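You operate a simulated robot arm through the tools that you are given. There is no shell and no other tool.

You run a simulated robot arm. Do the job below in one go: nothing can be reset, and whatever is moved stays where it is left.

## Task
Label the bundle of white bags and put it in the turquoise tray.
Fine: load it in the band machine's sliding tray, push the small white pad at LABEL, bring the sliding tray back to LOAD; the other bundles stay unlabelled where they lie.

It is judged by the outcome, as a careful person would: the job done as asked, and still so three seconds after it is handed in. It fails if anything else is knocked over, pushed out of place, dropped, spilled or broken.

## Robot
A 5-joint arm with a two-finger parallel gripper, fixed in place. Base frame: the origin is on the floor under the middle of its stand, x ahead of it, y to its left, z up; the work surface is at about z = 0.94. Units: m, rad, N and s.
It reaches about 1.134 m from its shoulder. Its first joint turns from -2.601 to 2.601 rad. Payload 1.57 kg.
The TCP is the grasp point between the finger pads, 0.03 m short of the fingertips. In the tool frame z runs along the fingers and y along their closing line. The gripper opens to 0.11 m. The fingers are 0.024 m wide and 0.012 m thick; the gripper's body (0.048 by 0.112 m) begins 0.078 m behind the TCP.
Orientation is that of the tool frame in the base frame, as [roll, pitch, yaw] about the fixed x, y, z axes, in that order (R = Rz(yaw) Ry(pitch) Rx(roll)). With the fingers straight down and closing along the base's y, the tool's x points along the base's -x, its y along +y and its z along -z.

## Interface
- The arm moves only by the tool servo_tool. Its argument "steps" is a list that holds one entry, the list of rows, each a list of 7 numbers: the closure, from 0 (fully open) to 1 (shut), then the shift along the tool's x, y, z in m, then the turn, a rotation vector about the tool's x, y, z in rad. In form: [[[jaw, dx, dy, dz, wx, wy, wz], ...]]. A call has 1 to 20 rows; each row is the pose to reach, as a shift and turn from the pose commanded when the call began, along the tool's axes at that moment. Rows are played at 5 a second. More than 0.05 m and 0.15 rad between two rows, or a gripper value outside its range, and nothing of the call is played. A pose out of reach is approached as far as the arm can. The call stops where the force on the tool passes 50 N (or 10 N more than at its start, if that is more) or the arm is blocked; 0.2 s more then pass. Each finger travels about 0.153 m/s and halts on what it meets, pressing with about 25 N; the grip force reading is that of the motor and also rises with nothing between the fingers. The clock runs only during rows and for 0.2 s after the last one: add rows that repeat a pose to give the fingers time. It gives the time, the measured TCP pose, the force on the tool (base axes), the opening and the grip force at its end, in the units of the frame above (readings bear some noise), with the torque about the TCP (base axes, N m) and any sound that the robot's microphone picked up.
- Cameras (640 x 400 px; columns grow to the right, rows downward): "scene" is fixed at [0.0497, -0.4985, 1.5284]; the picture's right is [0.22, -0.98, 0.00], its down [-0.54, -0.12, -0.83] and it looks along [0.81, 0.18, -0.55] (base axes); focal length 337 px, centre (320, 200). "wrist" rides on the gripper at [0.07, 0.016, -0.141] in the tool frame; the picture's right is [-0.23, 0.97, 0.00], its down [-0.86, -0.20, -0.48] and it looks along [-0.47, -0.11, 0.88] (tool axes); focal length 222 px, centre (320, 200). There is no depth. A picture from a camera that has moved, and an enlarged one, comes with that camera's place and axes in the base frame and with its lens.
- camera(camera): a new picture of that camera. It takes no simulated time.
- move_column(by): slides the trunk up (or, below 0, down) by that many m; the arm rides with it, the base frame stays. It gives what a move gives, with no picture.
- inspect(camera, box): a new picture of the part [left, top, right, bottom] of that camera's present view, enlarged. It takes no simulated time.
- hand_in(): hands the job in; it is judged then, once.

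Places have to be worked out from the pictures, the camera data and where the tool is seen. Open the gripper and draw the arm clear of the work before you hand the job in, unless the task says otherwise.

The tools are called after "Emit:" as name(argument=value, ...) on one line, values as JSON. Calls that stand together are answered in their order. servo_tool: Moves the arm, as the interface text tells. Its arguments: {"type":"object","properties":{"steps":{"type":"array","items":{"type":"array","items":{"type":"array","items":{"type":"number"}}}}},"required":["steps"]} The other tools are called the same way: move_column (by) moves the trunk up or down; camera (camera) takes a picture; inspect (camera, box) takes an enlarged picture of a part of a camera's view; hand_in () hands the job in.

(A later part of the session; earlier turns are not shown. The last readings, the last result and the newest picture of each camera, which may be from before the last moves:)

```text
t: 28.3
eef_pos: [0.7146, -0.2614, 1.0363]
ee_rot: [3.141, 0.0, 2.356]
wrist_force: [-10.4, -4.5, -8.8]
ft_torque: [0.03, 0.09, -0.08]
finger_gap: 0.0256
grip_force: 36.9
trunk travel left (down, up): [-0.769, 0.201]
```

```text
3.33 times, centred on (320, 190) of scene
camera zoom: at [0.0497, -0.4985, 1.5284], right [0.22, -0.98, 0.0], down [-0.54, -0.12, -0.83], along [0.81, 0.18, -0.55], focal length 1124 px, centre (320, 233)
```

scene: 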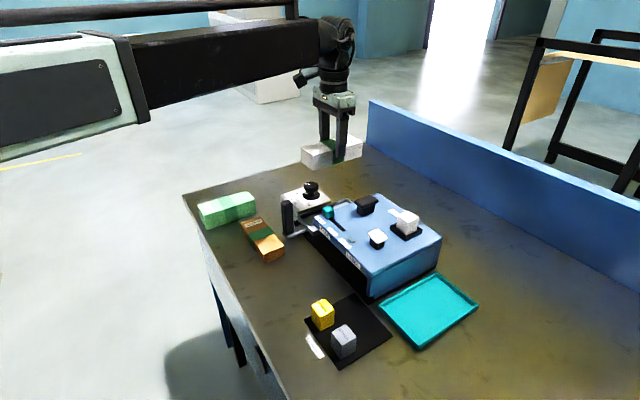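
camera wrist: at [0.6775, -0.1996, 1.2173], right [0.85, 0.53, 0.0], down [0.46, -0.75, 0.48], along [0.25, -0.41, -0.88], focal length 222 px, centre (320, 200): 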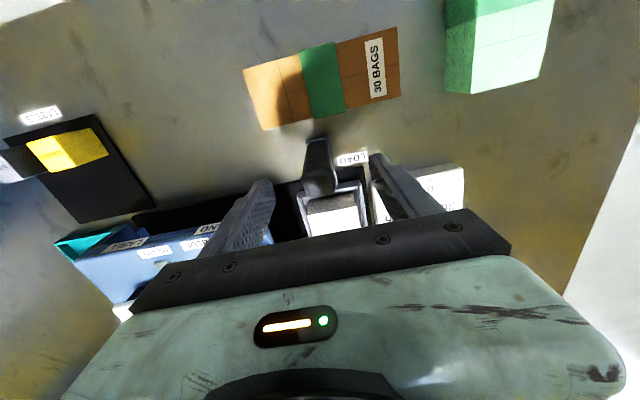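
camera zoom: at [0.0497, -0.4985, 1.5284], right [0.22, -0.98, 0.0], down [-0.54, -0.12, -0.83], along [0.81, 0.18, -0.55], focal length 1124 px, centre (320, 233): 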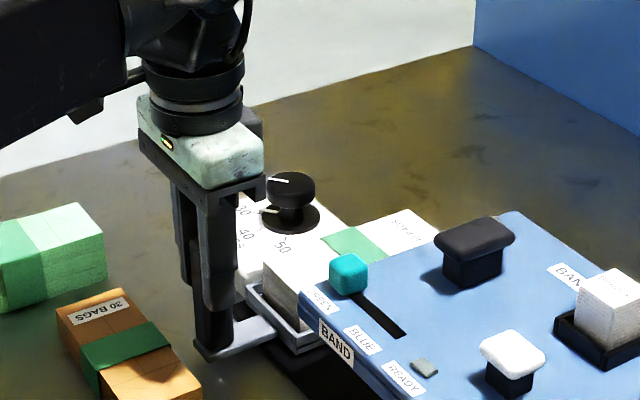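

Post gripped (25.6 mm). Starting the slide gently toward LABEL, a first 50 mm to feel the friction.

Emit:
servo_tool(steps=[[[1.0, 0, -0.01, 0, 0, 0, 0], [1.0, 0, -0.02, 0, 0, 0, 0], [1.0, 0, -0.03, 0, 0, 0, 0], [1.0, 0, -0.04, 0, 0, 0, 0], [1.0, 0, -0.05, 0, 0, 0, 0]]])

Emit:
inspect(camera="scene", box=[240, 130, 400, 250])

```text
t: 29.5
eef_pos: [0.6796, -0.2969, 1.0354]
ee_rot: [-3.141, -0.001, 2.356]
wrist_force: [-2.4, 0.2, -1.3]
ft_torque: [0.52, -0.14, 0.13]
finger_gap: 0.0257
grip_force: 37.2
trunk travel left (down, up): [-0.769, 0.201]
```

```text
3.33 times, centred on (320, 190) of scene
camera zoom: at [0.0497, -0.4985, 1.5284], right [0.22, -0.98, 0.0], down [-0.54, -0.12, -0.83], along [0.81, 0.18, -0.55], focal length 1124 px, centre (320, 233)
```

zoom: 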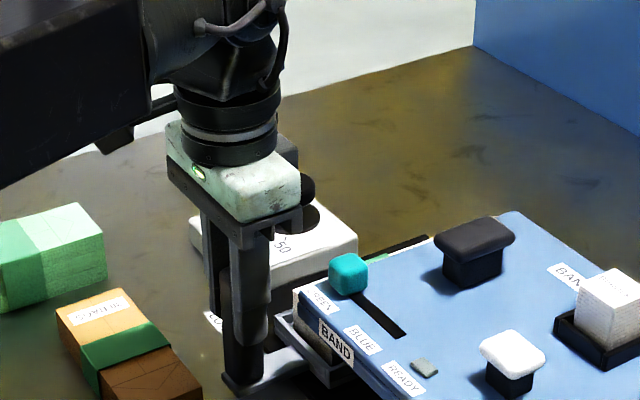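

Slides freely. Continuing past BAND to near the LABEL station.

Emit:
servo_tool(steps=[[[1.0, 0, -0.012, 0, 0, 0, 0], [1.0, 0, -0.026, 0, 0, 0, 0], [1.0, 0, -0.04, 0, 0, 0, 0], [1.0, 0, -0.054, 0, 0, 0, 0], [1.0, 0, -0.068, 0, 0, 0, 0], [1.0, 0, -0.082, 0, 0, 0, 0], [1.0, 0, -0.096, 0, 0, 0, 0], [1.0, 0, -0.11, 0, 0, 0, 0], [1.0, 0, -0.124, 0, 0, 0, 0], [1.0, 0, -0.138, 0, 0, 0, 0], [1.0, 0, -0.15, 0, 0, 0, 0], [1.0, 0, -0.16, 0, 0, 0, 0], [1.0, 0, -0.16, 0, 0, 0, 0]]])

Emit:
camera(camera="scene")

Emit:
camera(camera="wrist")

```text
t: 32.3
eef_pos: [0.5682, -0.4091, 1.036]
ee_rot: [-3.141, 0.0, 2.357]
wrist_force: [-4.9, 5.4, -7.7]
ft_torque: [0.94, 0.8, -0.08]
finger_gap: 0.0261
grip_force: 37.4
trunk travel left (down, up): [-0.769, 0.201]
```

```text
taken
```

scene: 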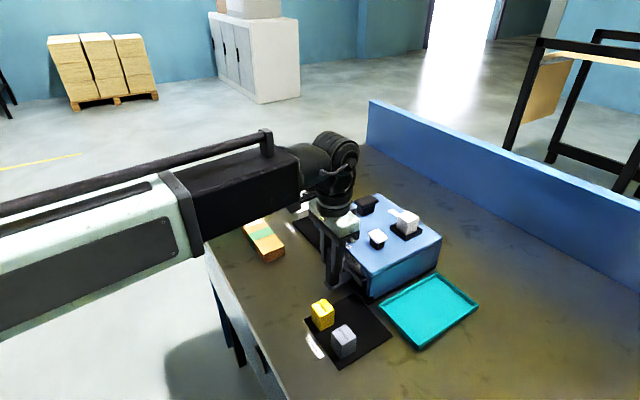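

```text
taken
camera wrist: at [0.5292, -0.3481, 1.1774], right [0.85, 0.53, 0.0], down [0.46, -0.75, 0.48], along [0.25, -0.41, -0.88], focal length 222 px, centre (320, 200)
```

wrist: 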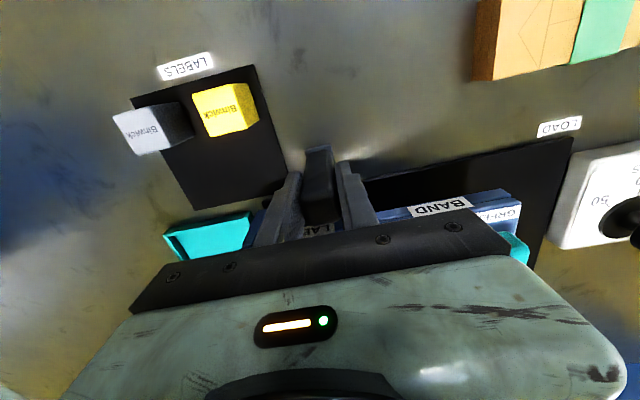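

Post is close to the LABEL sticker. Zooming to see the alignment and the READY lamp.

Emit:
inspect(camera="wrist", box=[240, 130, 540, 260])

Emit:
inspect(camera="scene", box=[300, 180, 440, 290])

```text
2.13 times, centred on (390, 195) of wrist
camera zoom: at [0.5292, -0.3481, 1.1774], right [0.85, 0.53, 0.0], down [0.46, -0.75, 0.48], along [0.25, -0.41, -0.88], focal length 474 px, centre (171, 211)
```

zoom: 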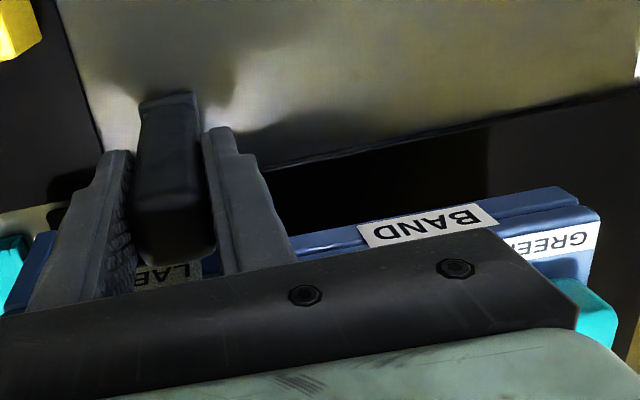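

```text
3.64 times, centred on (370, 235) of scene
camera zoom: at [0.0497, -0.4985, 1.5284], right [0.22, -0.98, 0.0], down [-0.54, -0.12, -0.83], along [0.81, 0.18, -0.55], focal length 1226 px, centre (138, 73)
```

zoom: 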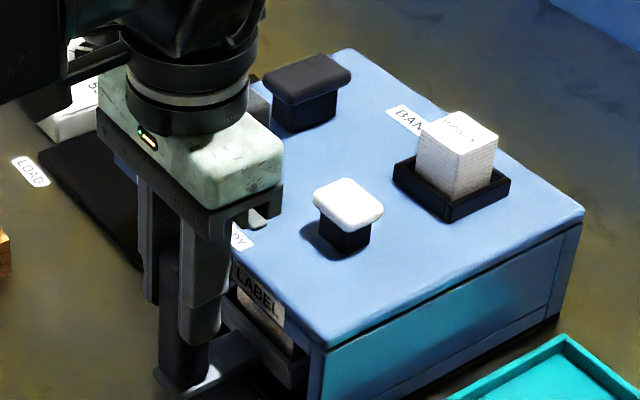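

Station spacing puts LABEL at about 18 mm further. Creeping on in small rows, watching for a stop or click.

Emit:
servo_tool(steps=[[[1.0, 0, -0.004, 0, 0, 0, 0], [1.0, 0, -0.008, 0, 0, 0, 0], [1.0, 0, -0.012, 0, 0, 0, 0], [1.0, 0, -0.015, 0, 0, 0, 0], [1.0, 0, -0.0175, 0, 0, 0, 0], [1.0, 0, -0.0175, 0, 0, 0, 0]]])

Emit:
inspect(camera="scene", box=[300, 180, 440, 290])

Emit:
camera(camera="wrist")

```text
t: 33.7
eef_pos: [0.5551, -0.4218, 1.0368]
ee_rot: [3.141, 0.001, 2.356]
wrist_force: [-1.5, 0.6, -1.0]
ft_torque: [-0.86, -0.9, -0.07]
finger_gap: 0.0259
grip_force: 37.1
trunk travel left (down, up): [-0.769, 0.201]
```

```text
3.64 times, centred on (370, 235) of scene
camera zoom: at [0.0497, -0.4985, 1.5284], right [0.22, -0.98, 0.0], down [-0.54, -0.12, -0.83], along [0.81, 0.18, -0.55], focal length 1226 px, centre (138, 73)
```

zoom: 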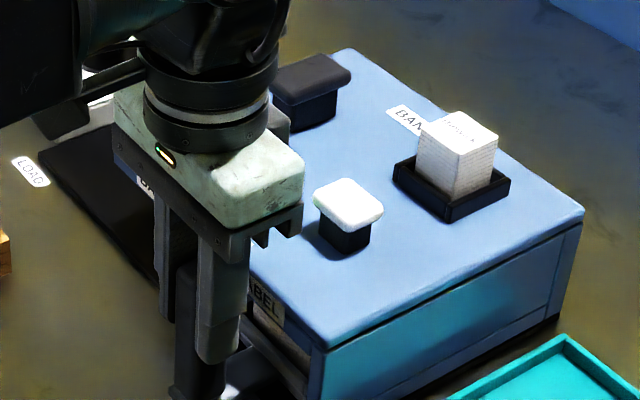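

```text
taken
camera wrist: at [0.517, -0.3601, 1.1773], right [0.85, 0.53, 0.0], down [0.46, -0.75, 0.48], along [0.25, -0.41, -0.88], focal length 222 px, centre (320, 200)
```

wrist: 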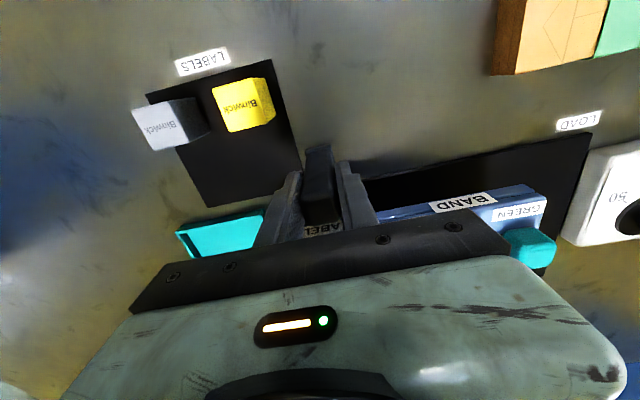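

Now at e1 ≈ 0.094, right at my LABEL estimate. Checking sticker alignment closely.

Emit:
inspect(camera="wrist", box=[270, 140, 400, 250])

Emit:
inspect(camera="scene", box=[330, 230, 390, 300])

```text
3.64 times, centred on (335, 195) of wrist
camera zoom: at [0.517, -0.3601, 1.1773], right [0.85, 0.53, 0.0], down [0.46, -0.75, 0.48], along [0.25, -0.41, -0.88], focal length 808 px, centre (266, 218)
```

zoom: 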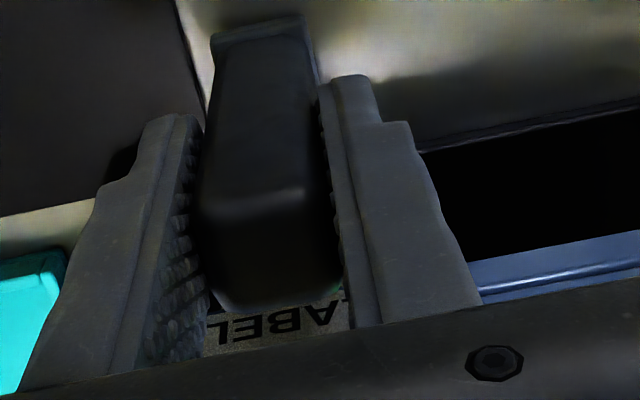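

```text
5.71 times, centred on (360, 265) of scene
camera zoom: at [0.0497, -0.4985, 1.5284], right [0.22, -0.98, 0.0], down [-0.54, -0.12, -0.83], along [0.81, 0.18, -0.55], focal length 1926 px, centre (91, -171)
```

zoom: 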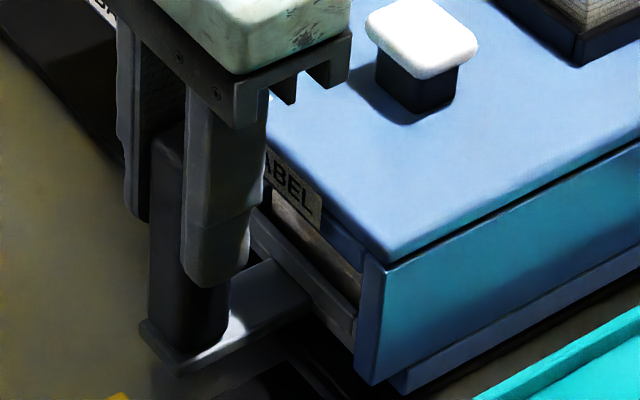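

The sticker centre and white pad both compute to e1 ≈ 0.090, so the tray is about 4 mm short. Nudging 4 mm further, watching force.

Emit:
servo_tool(steps=[[[1.0, 0, -0.002, 0, 0, 0, 0], [1.0, 0, -0.004, 0, 0, 0, 0], [1.0, 0, -0.004, 0, 0, 0, 0]]])

Emit:
inspect(camera="wrist", box=[270, 140, 400, 250])

```text
t: 34.5
eef_pos: [0.5515, -0.425, 1.0357]
ee_rot: [-3.14, -0.001, 2.358]
wrist_force: [-1.1, 1.5, -2.1]
ft_torque: [-0.77, -0.72, -0.03]
finger_gap: 0.0256
grip_force: 36.4
trunk travel left (down, up): [-0.769, 0.201]
```

```text
3.64 times, centred on (335, 195) of wrist
camera zoom: at [0.5141, -0.3632, 1.1774], right [0.85, 0.53, 0.0], down [0.46, -0.75, 0.48], along [0.25, -0.41, -0.88], focal length 808 px, centre (266, 218)
```

zoom: 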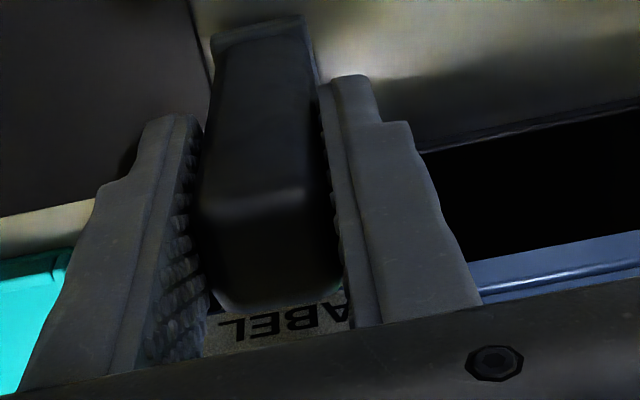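

Tray is at e1 ≈ 0.089, aligned with LABEL. Releasing the post and rising clear.

Emit:
servo_tool(steps=[[[0.7, 0, 0, 0, 0, 0, 0], [0.6, 0, 0, 0, 0, 0, 0], [0.5, 0, 0, 0, 0, 0, 0], [0.5, 0, 0, 0, 0, 0, 0]]])

Emit:
move_column(by=0.13)

Emit:
camera(camera="scene")

Emit:
camera(camera="wrist")

```text
t: 35.5
eef_pos: [0.5519, -0.4252, 1.0362]
ee_rot: [-3.141, 0.001, 2.356]
wrist_force: [-0.6, 0.1, -0.4]
ft_torque: [-0.03, -0.01, -0.02]
finger_gap: 0.055
grip_force: 0.1
trunk travel left (down, up): [-0.769, 0.201]
```

```text
t: 37.1
eef_pos: [0.5514, -0.4242, 1.1659]
ee_rot: [-3.141, 0.001, 2.357]
wrist_force: [-0.2, -0.3, 0.0]
ft_torque: [0.0, 0.0, -0.01]
finger_gap: 0.0551
grip_force: 0.1
trunk travel left (down, up): [-0.899, 0.071]
```

```text
taken
```

scene: 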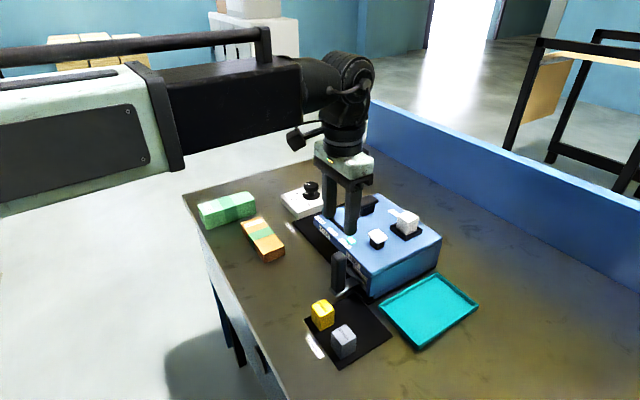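

```text
taken
camera wrist: at [0.5142, -0.3634, 1.3072], right [0.85, 0.53, 0.0], down [0.46, -0.75, 0.48], along [0.25, -0.41, -0.88], focal length 222 px, centre (320, 200)
```

wrist: 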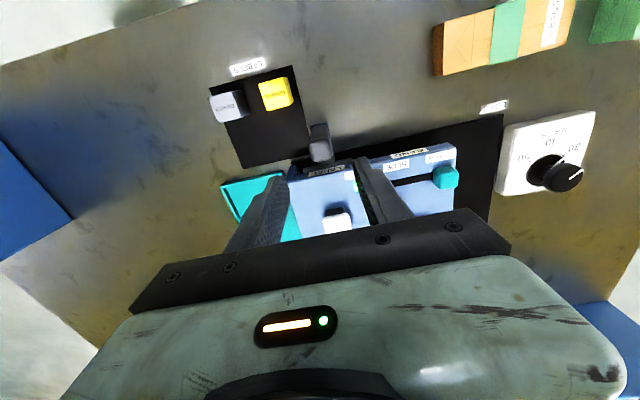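

The READY lamp seems to be lit green. Zooming to confirm, and localising the white pad.

Emit:
inspect(camera="wrist", box=[280, 130, 420, 250])

Emit:
inspect(camera="scene", box=[310, 200, 430, 310])

```text
3.33 times, centred on (350, 190) of wrist
camera zoom: at [0.5142, -0.3634, 1.3072], right [0.85, 0.53, 0.0], down [0.46, -0.75, 0.48], along [0.25, -0.41, -0.88], focal length 740 px, centre (220, 233)
```

zoom: 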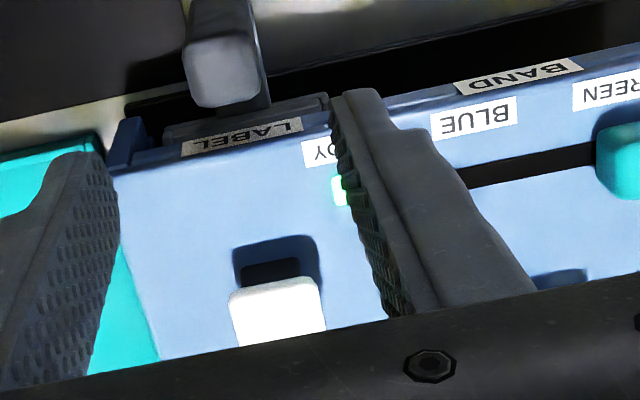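

```text
3.64 times, centred on (370, 255) of scene
camera zoom: at [0.0497, -0.4985, 1.5284], right [0.22, -0.98, 0.0], down [-0.54, -0.12, -0.83], along [0.81, 0.18, -0.55], focal length 1226 px, centre (138, 0)
```

zoom: 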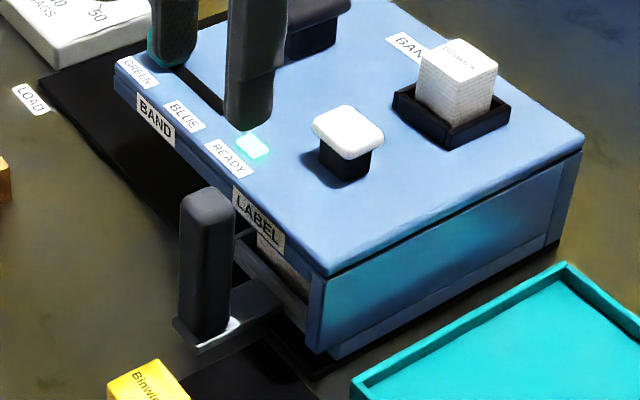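

READY is lit green with the tray at LABEL. The white pad is at (0.623, -0.496), top ≈ 1.063. Closing the fingers and moving above it.

Emit:
servo_tool(steps=[[[0.7, -0.02, 0, 0, 0, 0, 0], [0.9, -0.04, 0, 0, 0, 0, 0], [1.0, -0.06, 0, 0, 0, 0, 0], [1.0, -0.08, 0, 0, 0, 0, 0], [1.0, -0.101, 0.0002, 0, 0, 0, 0], [1.0, -0.101, 0.0002, 0, 0, 0, 0]]])

Emit:
move_column(by=-0.055)

Emit:
camera(camera="wrist")

Emit:
inspect(camera="scene", box=[310, 160, 450, 290])

```text
t: 38.5
eef_pos: [0.623, -0.4951, 1.1651]
ee_rot: [-3.141, 0.0, 2.357]
wrist_force: [0.1, 0.2, 0.6]
ft_torque: [0.02, -0.01, -0.01]
finger_gap: 0.0
grip_force: 21.4
trunk travel left (down, up): [-0.899, 0.071]
```

```text
t: 39.4
eef_pos: [0.6245, -0.4944, 1.1114]
ee_rot: [3.14, 0.0, 2.355]
wrist_force: [0.7, -0.4, -0.3]
ft_torque: [0.0, 0.0, -0.02]
finger_gap: 0.0
grip_force: 21.7
trunk travel left (down, up): [-0.844, 0.126]
```

```text
taken
camera wrist: at [0.5862, -0.4337, 1.2523], right [0.85, 0.53, 0.0], down [0.46, -0.75, 0.48], along [0.25, -0.41, -0.88], focal length 222 px, centre (320, 200)
```

wrist: 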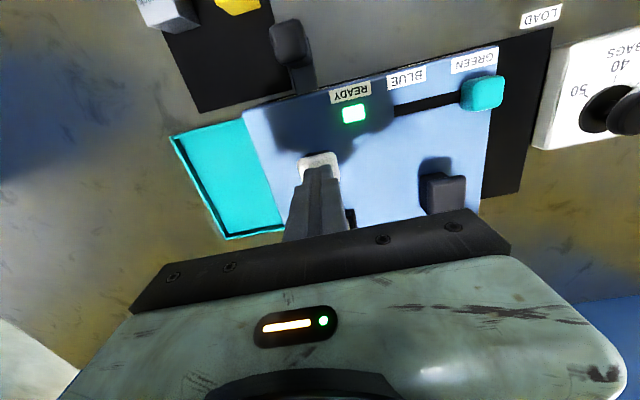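

```text
3.08 times, centred on (380, 225) of scene
camera zoom: at [0.0497, -0.4985, 1.5284], right [0.22, -0.98, 0.0], down [-0.54, -0.12, -0.83], along [0.81, 0.18, -0.55], focal length 1037 px, centre (135, 123)
```

zoom: 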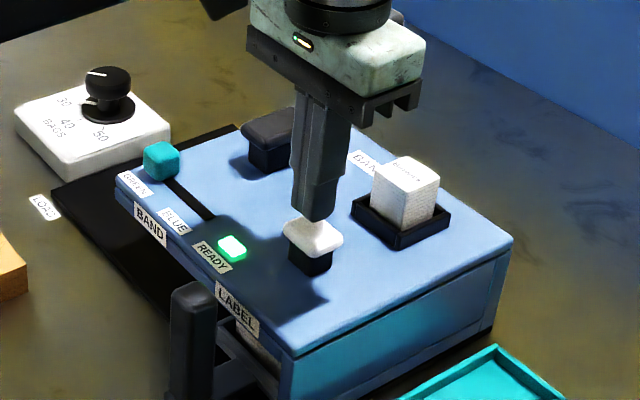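

Closed fingers are directly above the white pad. Lowering in small steps and pressing, watching force and sound.

Emit:
move_column(by=-0.014)

Emit:
move_column(by=-0.005)

Emit:
inspect(camera="scene", box=[340, 200, 430, 270])

```text
t: 40.1
eef_pos: [0.6244, -0.4951, 1.0972]
ee_rot: [3.141, 0.001, 2.355]
wrist_force: [0.6, -0.5, 1.8]
ft_torque: [0.02, -0.04, -0.02]
finger_gap: 0.0
grip_force: 21.9
trunk travel left (down, up): [-0.83, 0.14]
```

```text
t: 40.6
eef_pos: [0.6254, -0.4948, 1.0917]
ee_rot: [-3.141, -0.001, 2.357]
wrist_force: [1.1, -1.6, 3.1]
ft_torque: [0.0, -0.06, 0.0]
finger_gap: 0.0
grip_force: 20.8
trunk travel left (down, up): [-0.825, 0.145]
```

```text
5.71 times, centred on (385, 235) of scene
camera zoom: at [0.0497, -0.4985, 1.5284], right [0.22, -0.98, 0.0], down [-0.54, -0.12, -0.83], along [0.81, 0.18, -0.55], focal length 1926 px, centre (-51, 0)
```

zoom: 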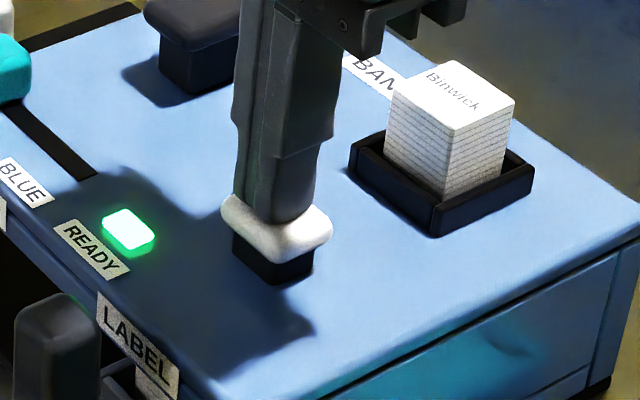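

Light contact (3 N), pad starting to move. Pressing on in small steps.

Emit:
move_column(by=-0.004)

Emit:
move_column(by=-0.003)

Emit:
inspect(camera="scene", box=[340, 200, 430, 270])

```text
t: 41.1
eef_pos: [0.6237, -0.4953, 1.0885]
ee_rot: [-3.14, 0.001, 2.355]
wrist_force: [3.0, -2.8, 6.3]
ft_torque: [-0.04, -0.07, 0.0]
finger_gap: 0.0
grip_force: 21.3
trunk travel left (down, up): [-0.821, 0.149]
heard: click
```

```text
t: 41.6
eef_pos: [0.6241, -0.4943, 1.0843]
ee_rot: [3.14, 0.0, 2.357]
wrist_force: [3.3, -1.8, 6.5]
ft_torque: [-0.04, -0.11, 0.0]
finger_gap: 0.0001
grip_force: 21.4
trunk travel left (down, up): [-0.818, 0.152]
```

```text
5.71 times, centred on (385, 235) of scene
camera zoom: at [0.0497, -0.4985, 1.5284], right [0.22, -0.98, 0.0], down [-0.54, -0.12, -0.83], along [0.81, 0.18, -0.55], focal length 1926 px, centre (-51, 0)
```

zoom: 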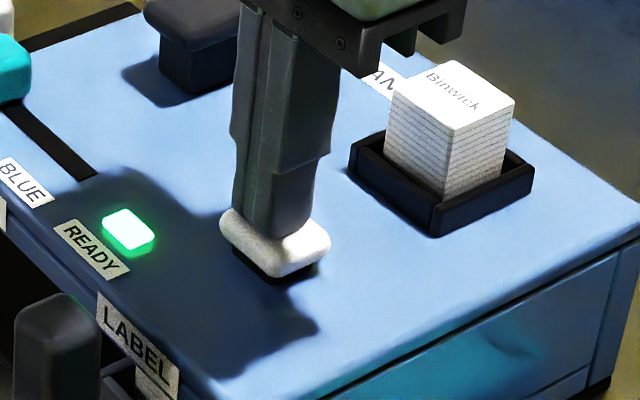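

A click was heard: the press registered. Lifting off the pad and checking the state.

Emit:
move_column(by=0.08)

Emit:
servo_tool(steps=[[[1.0, 0.02, 0, 0, 0, 0, 0], [1.0, 0.045, 0, 0, 0, 0, 0], [0.9, 0.07, 0, 0, 0, 0, 0], [0.7, 0.09, 0, 0, 0, 0, 0], [0.5, 0.101, -0.0002, 0, 0, 0, 0], [0.45, 0.101, -0.0002, 0, 0, 0, 0]]])

Emit:
camera(camera="wrist")

Emit:
inspect(camera="scene", box=[310, 180, 450, 310])

```text
t: 42.8
eef_pos: [0.6238, -0.4951, 1.165]
ee_rot: [3.14, -0.001, 2.356]
wrist_force: [0.0, -0.3, -0.2]
ft_torque: [0.02, -0.01, -0.02]
finger_gap: 0.0
grip_force: 21.2
trunk travel left (down, up): [-0.898, 0.072]
```

```text
t: 44.2
eef_pos: [0.5524, -0.4227, 1.1656]
ee_rot: [3.14, -0.001, 2.357]
wrist_force: [-0.3, -0.5, 0.0]
ft_torque: [0.0, -0.01, -0.01]
finger_gap: 0.0605
grip_force: 0.1
trunk travel left (down, up): [-0.898, 0.072]
```

```text
taken
camera wrist: at [0.5141, -0.3621, 1.3063], right [0.85, 0.53, 0.0], down [0.46, -0.75, 0.48], along [0.25, -0.41, -0.88], focal length 222 px, centre (320, 200)
```

wrist: 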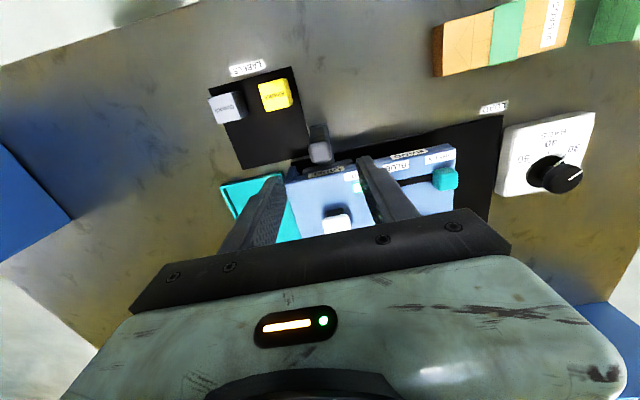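

```text
3.08 times, centred on (380, 245) of scene
camera zoom: at [0.0497, -0.4985, 1.5284], right [0.22, -0.98, 0.0], down [-0.54, -0.12, -0.83], along [0.81, 0.18, -0.55], focal length 1037 px, centre (135, 62)
```

zoom: 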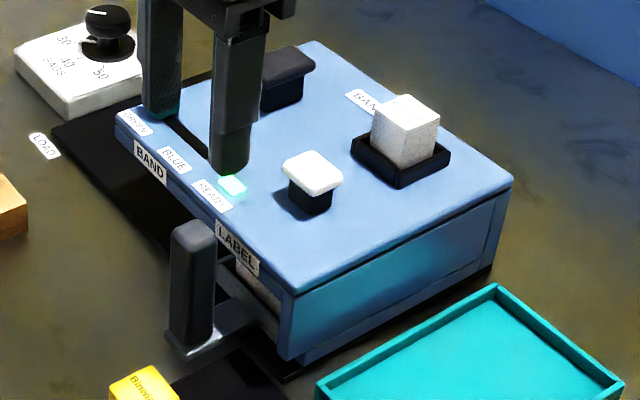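

Pad is back up. Lowering again around the post with the jaws at 60 mm to bring the tray back to LOAD.

Emit:
move_column(by=-0.07)

Emit:
inspect(camera="wrist", box=[240, 110, 400, 240])

Emit:
inspect(camera="scene", box=[300, 160, 420, 290])

```text
t: 45.3
eef_pos: [0.5524, -0.4221, 1.0954]
ee_rot: [3.141, -0.001, 2.356]
wrist_force: [-0.1, 0.7, 0.0]
ft_torque: [-0.02, 0.01, 0.03]
finger_gap: 0.0605
grip_force: 0.1
trunk travel left (down, up): [-0.828, 0.142]
```

```text
3.08 times, centred on (320, 175) of wrist
camera zoom: at [0.5141, -0.3621, 1.2363], right [0.85, 0.53, 0.0], down [0.46, -0.75, 0.48], along [0.25, -0.41, -0.88], focal length 684 px, centre (320, 277)
```

zoom: 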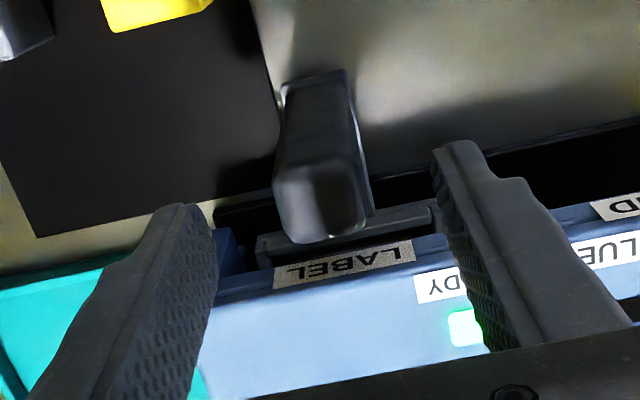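

```text
3.08 times, centred on (360, 225) of scene
camera zoom: at [0.0497, -0.4985, 1.5284], right [0.22, -0.98, 0.0], down [-0.54, -0.12, -0.83], along [0.81, 0.18, -0.55], focal length 1037 px, centre (197, 123)
```

zoom: 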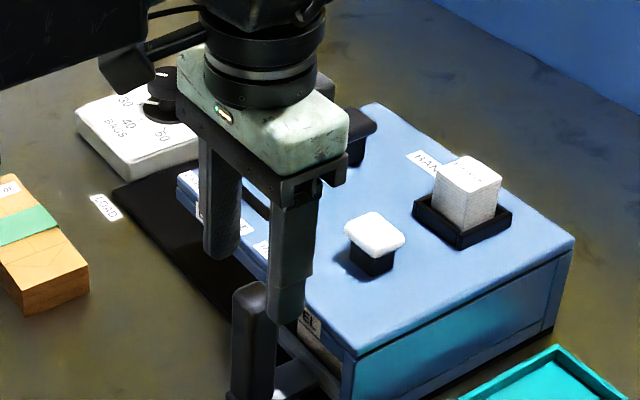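

Post is between the fingers within 2 mm. Trimming, lowering, and gripping.

Emit:
servo_tool(steps=[[[0.45, -0.0025, -0.0018, 0, 0, 0, 0], [0.45, -0.0025, -0.0018, 0, 0, 0, 0]]])

Emit:
move_column(by=-0.059)

Emit:
servo_tool(steps=[[[0.6, 0, 0, 0, 0, 0, 0], [0.75, 0, 0, 0, 0, 0, 0], [0.9, 0, 0, 0, 0, 0, 0], [1.0, 0, 0, 0, 0, 0, 0], [1.0, 0, 0, 0, 0, 0, 0]]])

```text
t: 45.9
eef_pos: [0.5519, -0.427, 1.0945]
ee_rot: [3.141, 0.001, 2.355]
wrist_force: [0.7, 0.5, 0.8]
ft_torque: [0.04, 0.0, -0.03]
finger_gap: 0.0605
grip_force: 0.1
trunk travel left (down, up): [-0.828, 0.142]
```

```text
t: 46.9
eef_pos: [0.553, -0.4252, 1.0359]
ee_rot: [-3.141, -0.001, 2.356]
wrist_force: [0.4, 0.1, 0.0]
ft_torque: [-0.01, 0.02, -0.02]
finger_gap: 0.0606
grip_force: 0.0
trunk travel left (down, up): [-0.769, 0.201]
```

```text
t: 48.1
eef_pos: [0.5519, -0.4256, 1.0363]
ee_rot: [3.141, 0.0, 2.356]
wrist_force: [3.9, 2.8, 1.8]
ft_torque: [0.29, -0.03, -0.07]
finger_gap: 0.0262
grip_force: 37.3
trunk travel left (down, up): [-0.769, 0.201]
```

Gripped. Sliding the tray back toward LOAD along the same line.

Emit:
servo_tool(steps=[[[1.0, 0, 0.008, 0, 0, 0, 0], [1.0, 0, 0.02, 0, 0, 0, 0], [1.0, 0, 0.033, 0, 0, 0, 0], [1.0, 0, 0.046, 0, 0, 0, 0], [1.0, 0, 0.06, 0, 0, 0, 0], [1.0, 0, 0.074, 0, 0, 0, 0], [1.0, 0, 0.088, 0, 0, 0, 0], [1.0, 0, 0.102, 0, 0, 0, 0], [1.0, 0, 0.116, 0, 0, 0, 0], [1.0, 0, 0.13, 0, 0, 0, 0], [1.0, 0, 0.144, 0, 0, 0, 0], [1.0, 0, 0.158, 0, 0, 0, 0], [1.0, 0, 0.172, 0, 0, 0, 0], [1.0, 0, 0.186, 0, 0, 0, 0], [1.0, 0, 0.2, 0, 0, 0, 0], [1.0, 0, 0.21, 0, 0, 0, 0], [1.0, 0, 0.218, 0, 0, 0, 0], [1.0, 0, 0.223, 0, 0, 0, 0], [1.0, 0, 0.223, 0, 0, 0, 0]]])

Emit:
inspect(camera="scene", box=[240, 130, 400, 270])

```text
t: 52.1
eef_pos: [0.7099, -0.2692, 1.035]
ee_rot: [3.139, 0.0, 2.356]
wrist_force: [-2.3, 3.3, -3.7]
ft_torque: [0.34, 0.37, 0.0]
finger_gap: 0.0257
grip_force: 37.6
trunk travel left (down, up): [-0.769, 0.201]
```

```text
2.86 times, centred on (320, 200) of scene
camera zoom: at [0.0497, -0.4985, 1.5284], right [0.22, -0.98, 0.0], down [-0.54, -0.12, -0.83], along [0.81, 0.18, -0.55], focal length 963 px, centre (320, 200)
```

zoom: 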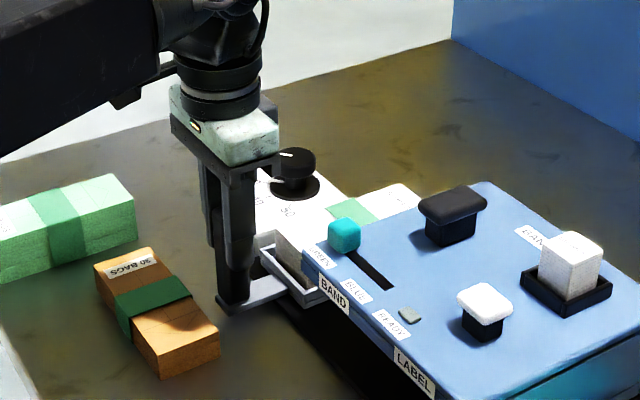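

Now 9 mm short of the original LOAD position; finishing gently.

Emit:
servo_tool(steps=[[[1.0, 0, 0.003, 0, 0, 0, 0], [1.0, 0, 0.006, 0, 0, 0, 0], [1.0, 0, 0.0085, 0, 0, 0, 0], [1.0, 0, 0.0092, 0, 0, 0, 0], [1.0, 0, 0.0092, 0, 0, 0, 0]]])

Emit:
inspect(camera="scene", box=[270, 170, 360, 250])

```text
t: 53.3
eef_pos: [0.7154, -0.2638, 1.0367]
ee_rot: [-3.139, -0.001, 2.357]
wrist_force: [-13.2, 1.5, -13.6]
ft_torque: [-0.48, -0.88, -0.01]
finger_gap: 0.0261
grip_force: 37.3
trunk travel left (down, up): [-0.769, 0.201]
```

```text
5.00 times, centred on (315, 210) of scene
camera zoom: at [0.0497, -0.4985, 1.5284], right [0.22, -0.98, 0.0], down [-0.54, -0.12, -0.83], along [0.81, 0.18, -0.55], focal length 1686 px, centre (345, 150)
```

zoom: 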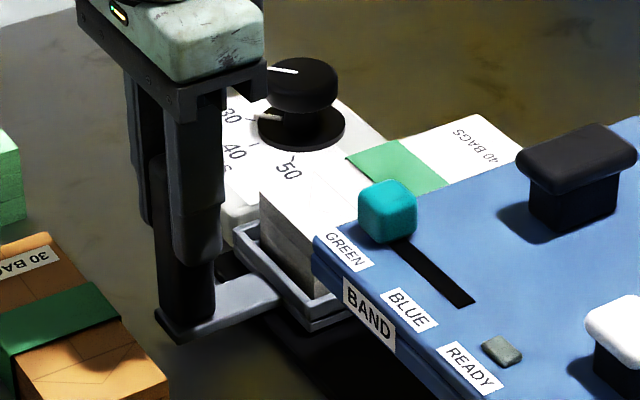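

Resistance of 13 N along the slide shows the tray against its LOAD stop, at its original place. Releasing the post and raising to view the bundle.

Emit:
servo_tool(steps=[[[0.7, 0, 0, 0, 0, 0, 0], [0.6, 0, 0, 0, 0, 0, 0], [0.5, 0, 0, 0, 0, 0, 0], [0.45, 0, 0, 0, 0, 0, 0]]])

Emit:
move_column(by=0.13)

Emit:
camera(camera="wrist")

Emit:
inspect(camera="scene", box=[270, 160, 390, 260])

```text
t: 54.3
eef_pos: [0.7177, -0.2644, 1.0356]
ee_rot: [-3.141, 0.002, 2.357]
wrist_force: [-0.2, -0.2, 0.8]
ft_torque: [-0.01, 0.01, -0.02]
finger_gap: 0.0603
grip_force: 0.1
trunk travel left (down, up): [-0.769, 0.201]
```

```text
t: 55.9
eef_pos: [0.7165, -0.2627, 1.1654]
ee_rot: [3.142, 0.0, 2.356]
wrist_force: [0.3, -0.5, 0.1]
ft_torque: [0.01, -0.02, -0.03]
finger_gap: 0.0608
grip_force: 0.1
trunk travel left (down, up): [-0.899, 0.071]
```

```text
taken
camera wrist: at [0.6787, -0.2016, 1.3072], right [0.85, 0.53, 0.0], down [0.46, -0.75, 0.48], along [0.25, -0.41, -0.88], focal length 222 px, centre (320, 200)
```

wrist: 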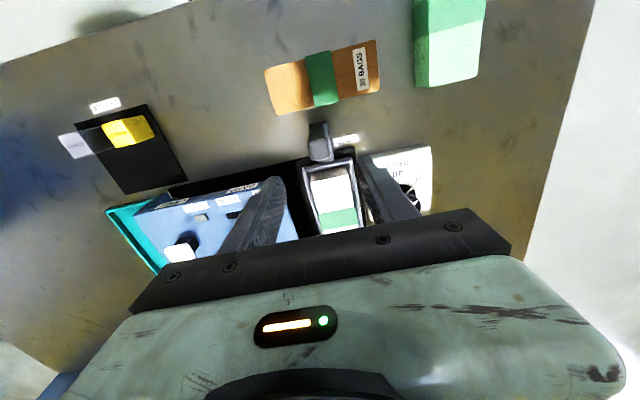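

```text
4.00 times, centred on (330, 210) of scene
camera zoom: at [0.0497, -0.4985, 1.5284], right [0.22, -0.98, 0.0], down [-0.54, -0.12, -0.83], along [0.81, 0.18, -0.55], focal length 1348 px, centre (280, 160)
```

zoom: 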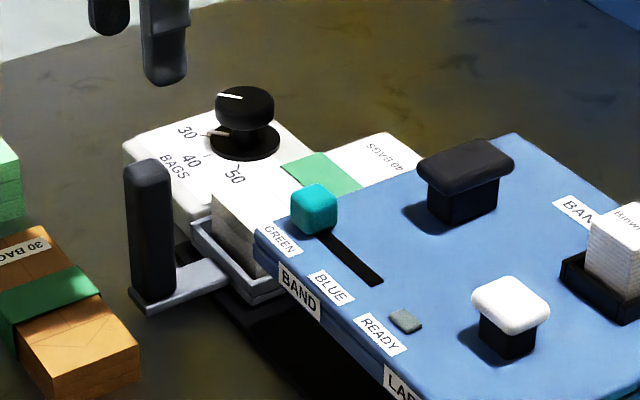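

Zooming on the bundle top to see whether the label went on.

Emit:
inspect(camera="wrist", box=[290, 130, 380, 240])

Emit:
inspect(camera="scene", box=[315, 190, 380, 235])

```text
3.64 times, centred on (335, 185) of wrist
camera zoom: at [0.6787, -0.2016, 1.3072], right [0.85, 0.53, 0.0], down [0.46, -0.75, 0.48], along [0.25, -0.41, -0.88], focal length 808 px, centre (266, 254)
```

zoom: 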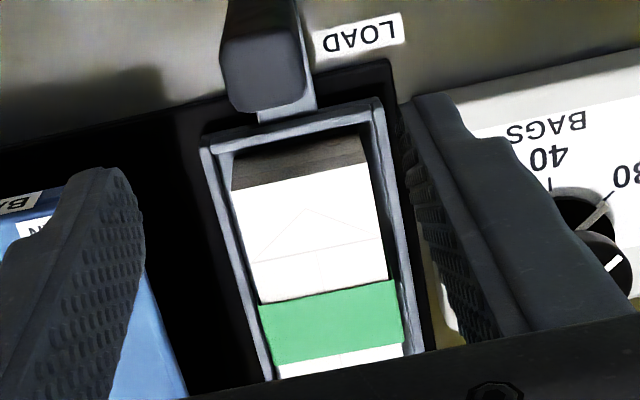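

```text
8.89 times, centred on (348, 212) of scene
camera zoom: at [0.0497, -0.4985, 1.5284], right [0.22, -0.98, 0.0], down [-0.54, -0.12, -0.83], along [0.81, 0.18, -0.55], focal length 2997 px, centre (76, 89)
```

zoom: 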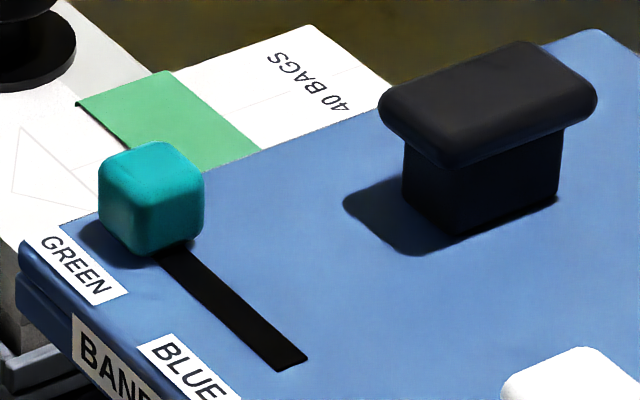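

No label is visible yet on the parts I can see. I'll move the wrist further back to look straight down on the whole bundle.

Emit:
servo_tool(steps=[[[0.45, -0.03, 0, 0, 0, 0, 0], [0.45, -0.06, 0, 0, 0, 0, 0], [0.45, -0.09, 0, 0, 0, 0, 0], [0.45, -0.12, 0, 0, 0, 0, 0], [0.45, -0.15, 0, 0, 0, 0, 0], [0.45, -0.18, 0, 0, 0, 0, 0], [0.45, -0.2, 0, 0, 0, 0, 0], [0.45, -0.2, 0, 0, 0, 0, 0]]])

Emit:
camera(camera="wrist")

Emit:
inspect(camera="wrist", box=[240, 40, 420, 200])

```text
t: 57.7
eef_pos: [0.8518, -0.4013, 1.1661]
ee_rot: [-3.141, 0.002, 2.357]
wrist_force: [0.0, 0.2, 0.4]
ft_torque: [-0.01, 0.01, -0.03]
finger_gap: 0.0606
grip_force: 0.1
out of reach, approached as far as the arm can: row 7, 8
trunk travel left (down, up): [-0.899, 0.071]
```

```text
taken
camera wrist: at [0.8138, -0.3402, 1.307], right [0.85, 0.53, 0.0], down [0.46, -0.75, 0.48], along [0.25, -0.41, -0.88], focal length 222 px, centre (320, 200)
```

wrist: 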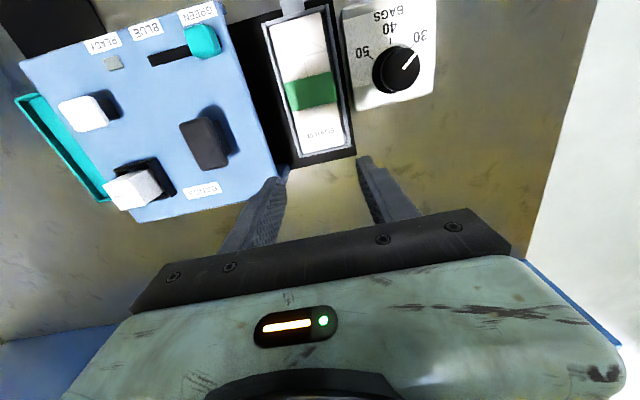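

```text
2.50 times, centred on (330, 120) of wrist
camera zoom: at [0.8138, -0.3402, 1.307], right [0.85, 0.53, 0.0], down [0.46, -0.75, 0.48], along [0.25, -0.41, -0.88], focal length 555 px, centre (295, 400)
```

zoom: 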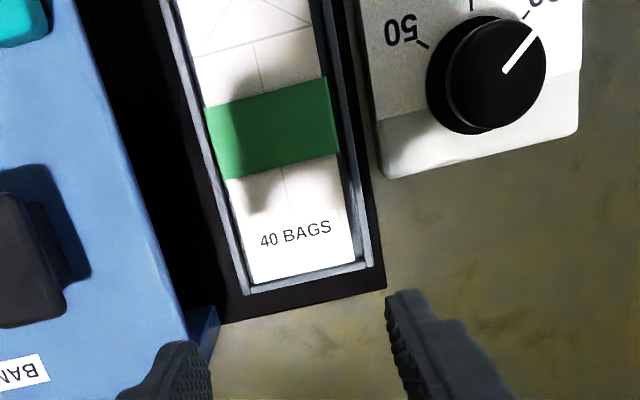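

The bundle top shows only its "40 BAGS" print from here. Taking higher zooms to look for a faint white label and comparing the label stack.

Emit:
inspect(camera="wrist", box=[260, 0, 360, 90])

Emit:
inspect(camera="wrist", box=[270, 70, 360, 160])

Emit:
inspect(camera="scene", box=[350, 190, 440, 250])

Emit:
inspect(camera="wrist", box=[50, 60, 240, 230])

```text
4.44 times, centred on (310, 45) of wrist
camera zoom: at [0.8138, -0.3402, 1.307], right [0.85, 0.53, 0.0], down [0.46, -0.75, 0.48], along [0.25, -0.41, -0.88], focal length 987 px, centre (364, 889)
```

zoom: 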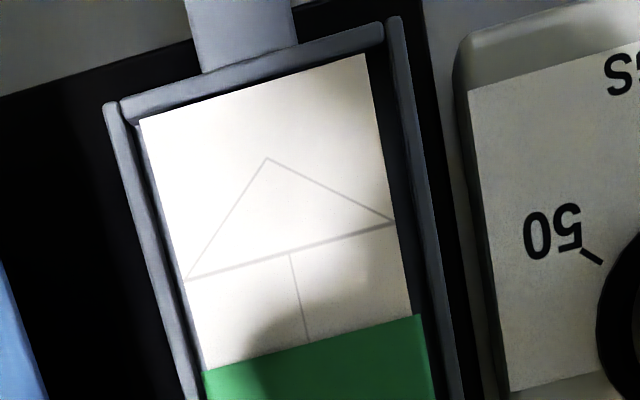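

```text
4.44 times, centred on (315, 115) of wrist
camera zoom: at [0.8138, -0.3402, 1.307], right [0.85, 0.53, 0.0], down [0.46, -0.75, 0.48], along [0.25, -0.41, -0.88], focal length 987 px, centre (342, 578)
```

zoom: 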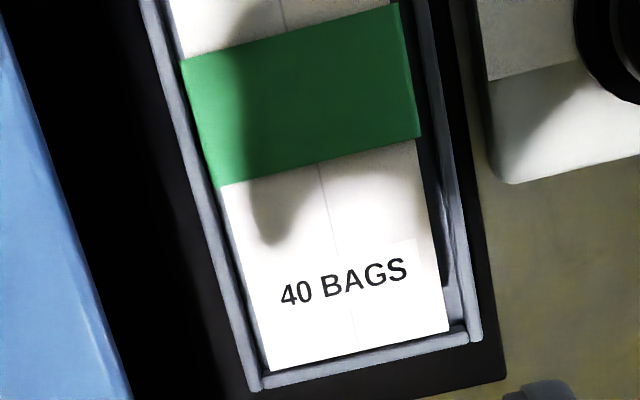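

```text
6.67 times, centred on (395, 220) of scene
camera zoom: at [0.0497, -0.4985, 1.5284], right [0.22, -0.98, 0.0], down [-0.54, -0.12, -0.83], along [0.81, 0.18, -0.55], focal length 2248 px, centre (-180, 67)
```

zoom: 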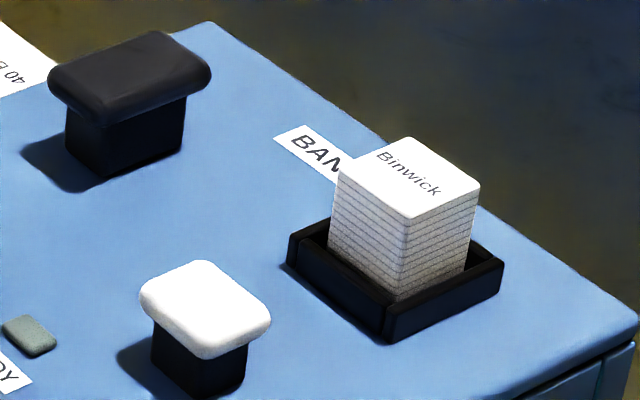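

```text
2.35 times, centred on (145, 145) of wrist
camera zoom: at [0.8138, -0.3402, 1.307], right [0.85, 0.53, 0.0], down [0.46, -0.75, 0.48], along [0.25, -0.41, -0.88], focal length 523 px, centre (732, 329)
```

zoom: 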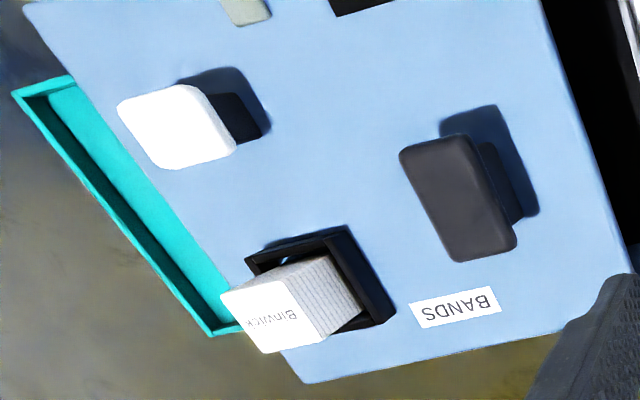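

The label stack looks unchanged and the top bears no Binwick label. Let me check the visible side faces as well before deciding on another press.

Emit:
inspect(camera="scene", box=[305, 190, 355, 240])

Emit:
inspect(camera="scene", box=[195, 180, 300, 270])

Emit:
inspect(camera="scene", box=[275, 170, 345, 215])

```text
8.00 times, centred on (330, 215) of scene
camera zoom: at [0.0497, -0.4985, 1.5284], right [0.22, -0.98, 0.0], down [-0.54, -0.12, -0.83], along [0.81, 0.18, -0.55], focal length 2697 px, centre (240, 80)
```

zoom: 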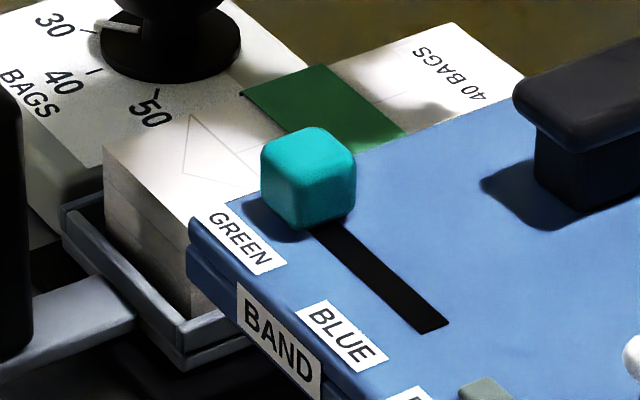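

```text
4.44 times, centred on (248, 225) of scene
camera zoom: at [0.0497, -0.4985, 1.5284], right [0.22, -0.98, 0.0], down [-0.54, -0.12, -0.83], along [0.81, 0.18, -0.55], focal length 1498 px, centre (642, 89)
```

zoom: 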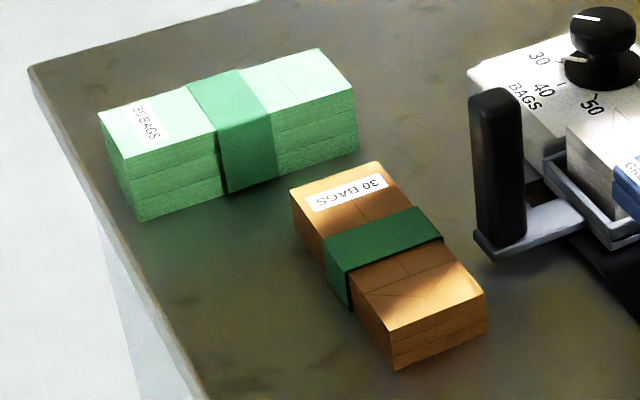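

```text
8.89 times, centred on (310, 192) of scene
camera zoom: at [0.0497, -0.4985, 1.5284], right [0.22, -0.98, 0.0], down [-0.54, -0.12, -0.83], along [0.81, 0.18, -0.55], focal length 2997 px, centre (409, 267)
```

zoom: 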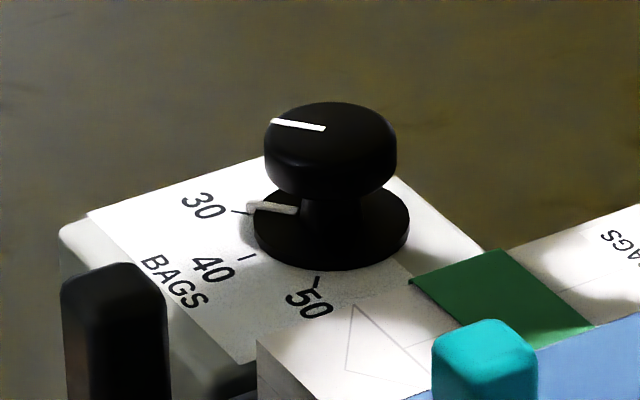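

No label anywhere and the stack is unused, so that press clicked but did not label. Either the press was too shallow/short, or the dial (at 30, while this bundle says 40 BAGS) matters. Least invasive first: I'll take the tray to LABEL again and press fully, watching the stack. Moving back over the post.

Emit:
servo_tool(steps=[[[0.45, 0.03, 0, 0, 0, 0, 0], [0.45, 0.06, 0, 0, 0, 0, 0], [0.45, 0.09, 0, 0, 0, 0, 0], [0.45, 0.12, 0, 0, 0, 0, 0], [0.45, 0.15, 0, 0, 0, 0, 0], [0.45, 0.18, 0, 0, 0, 0, 0], [0.45, 0.1935, 0.0013, 0, 0, 0, 0], [0.45, 0.1935, 0.0013, 0, 0, 0, 0]]])

Emit:
move_column(by=-0.07)

Emit:
inspect(camera="wrist", box=[240, 110, 400, 240])

```text
t: 59.5
eef_pos: [0.7143, -0.2641, 1.166]
ee_rot: [-3.141, 0.0, 2.356]
wrist_force: [0.0, -0.4, -0.2]
ft_torque: [-0.01, 0.02, -0.06]
finger_gap: 0.0608
grip_force: 0.0
trunk travel left (down, up): [-0.899, 0.071]
```

```text
t: 60.5
eef_pos: [0.7146, -0.2643, 1.0955]
ee_rot: [-3.141, 0.0, 2.356]
wrist_force: [-0.8, 0.0, 0.1]
ft_torque: [-0.01, 0.03, -0.04]
finger_gap: 0.0602
grip_force: 0.0
trunk travel left (down, up): [-0.829, 0.141]
```

```text
3.08 times, centred on (320, 175) of wrist
camera zoom: at [0.677, -0.2028, 1.2373], right [0.85, 0.53, 0.0], down [0.46, -0.75, 0.48], along [0.25, -0.41, -0.88], focal length 684 px, centre (320, 277)
```

zoom: 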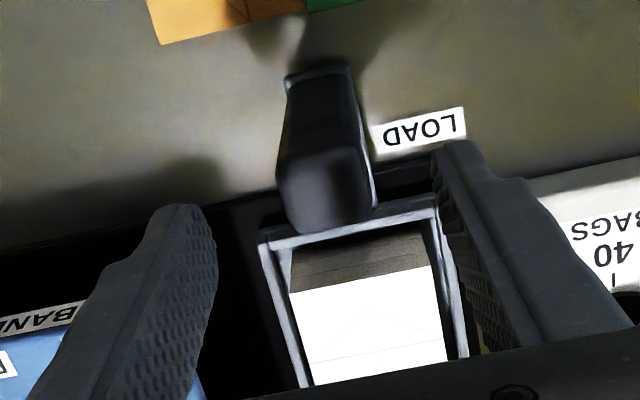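

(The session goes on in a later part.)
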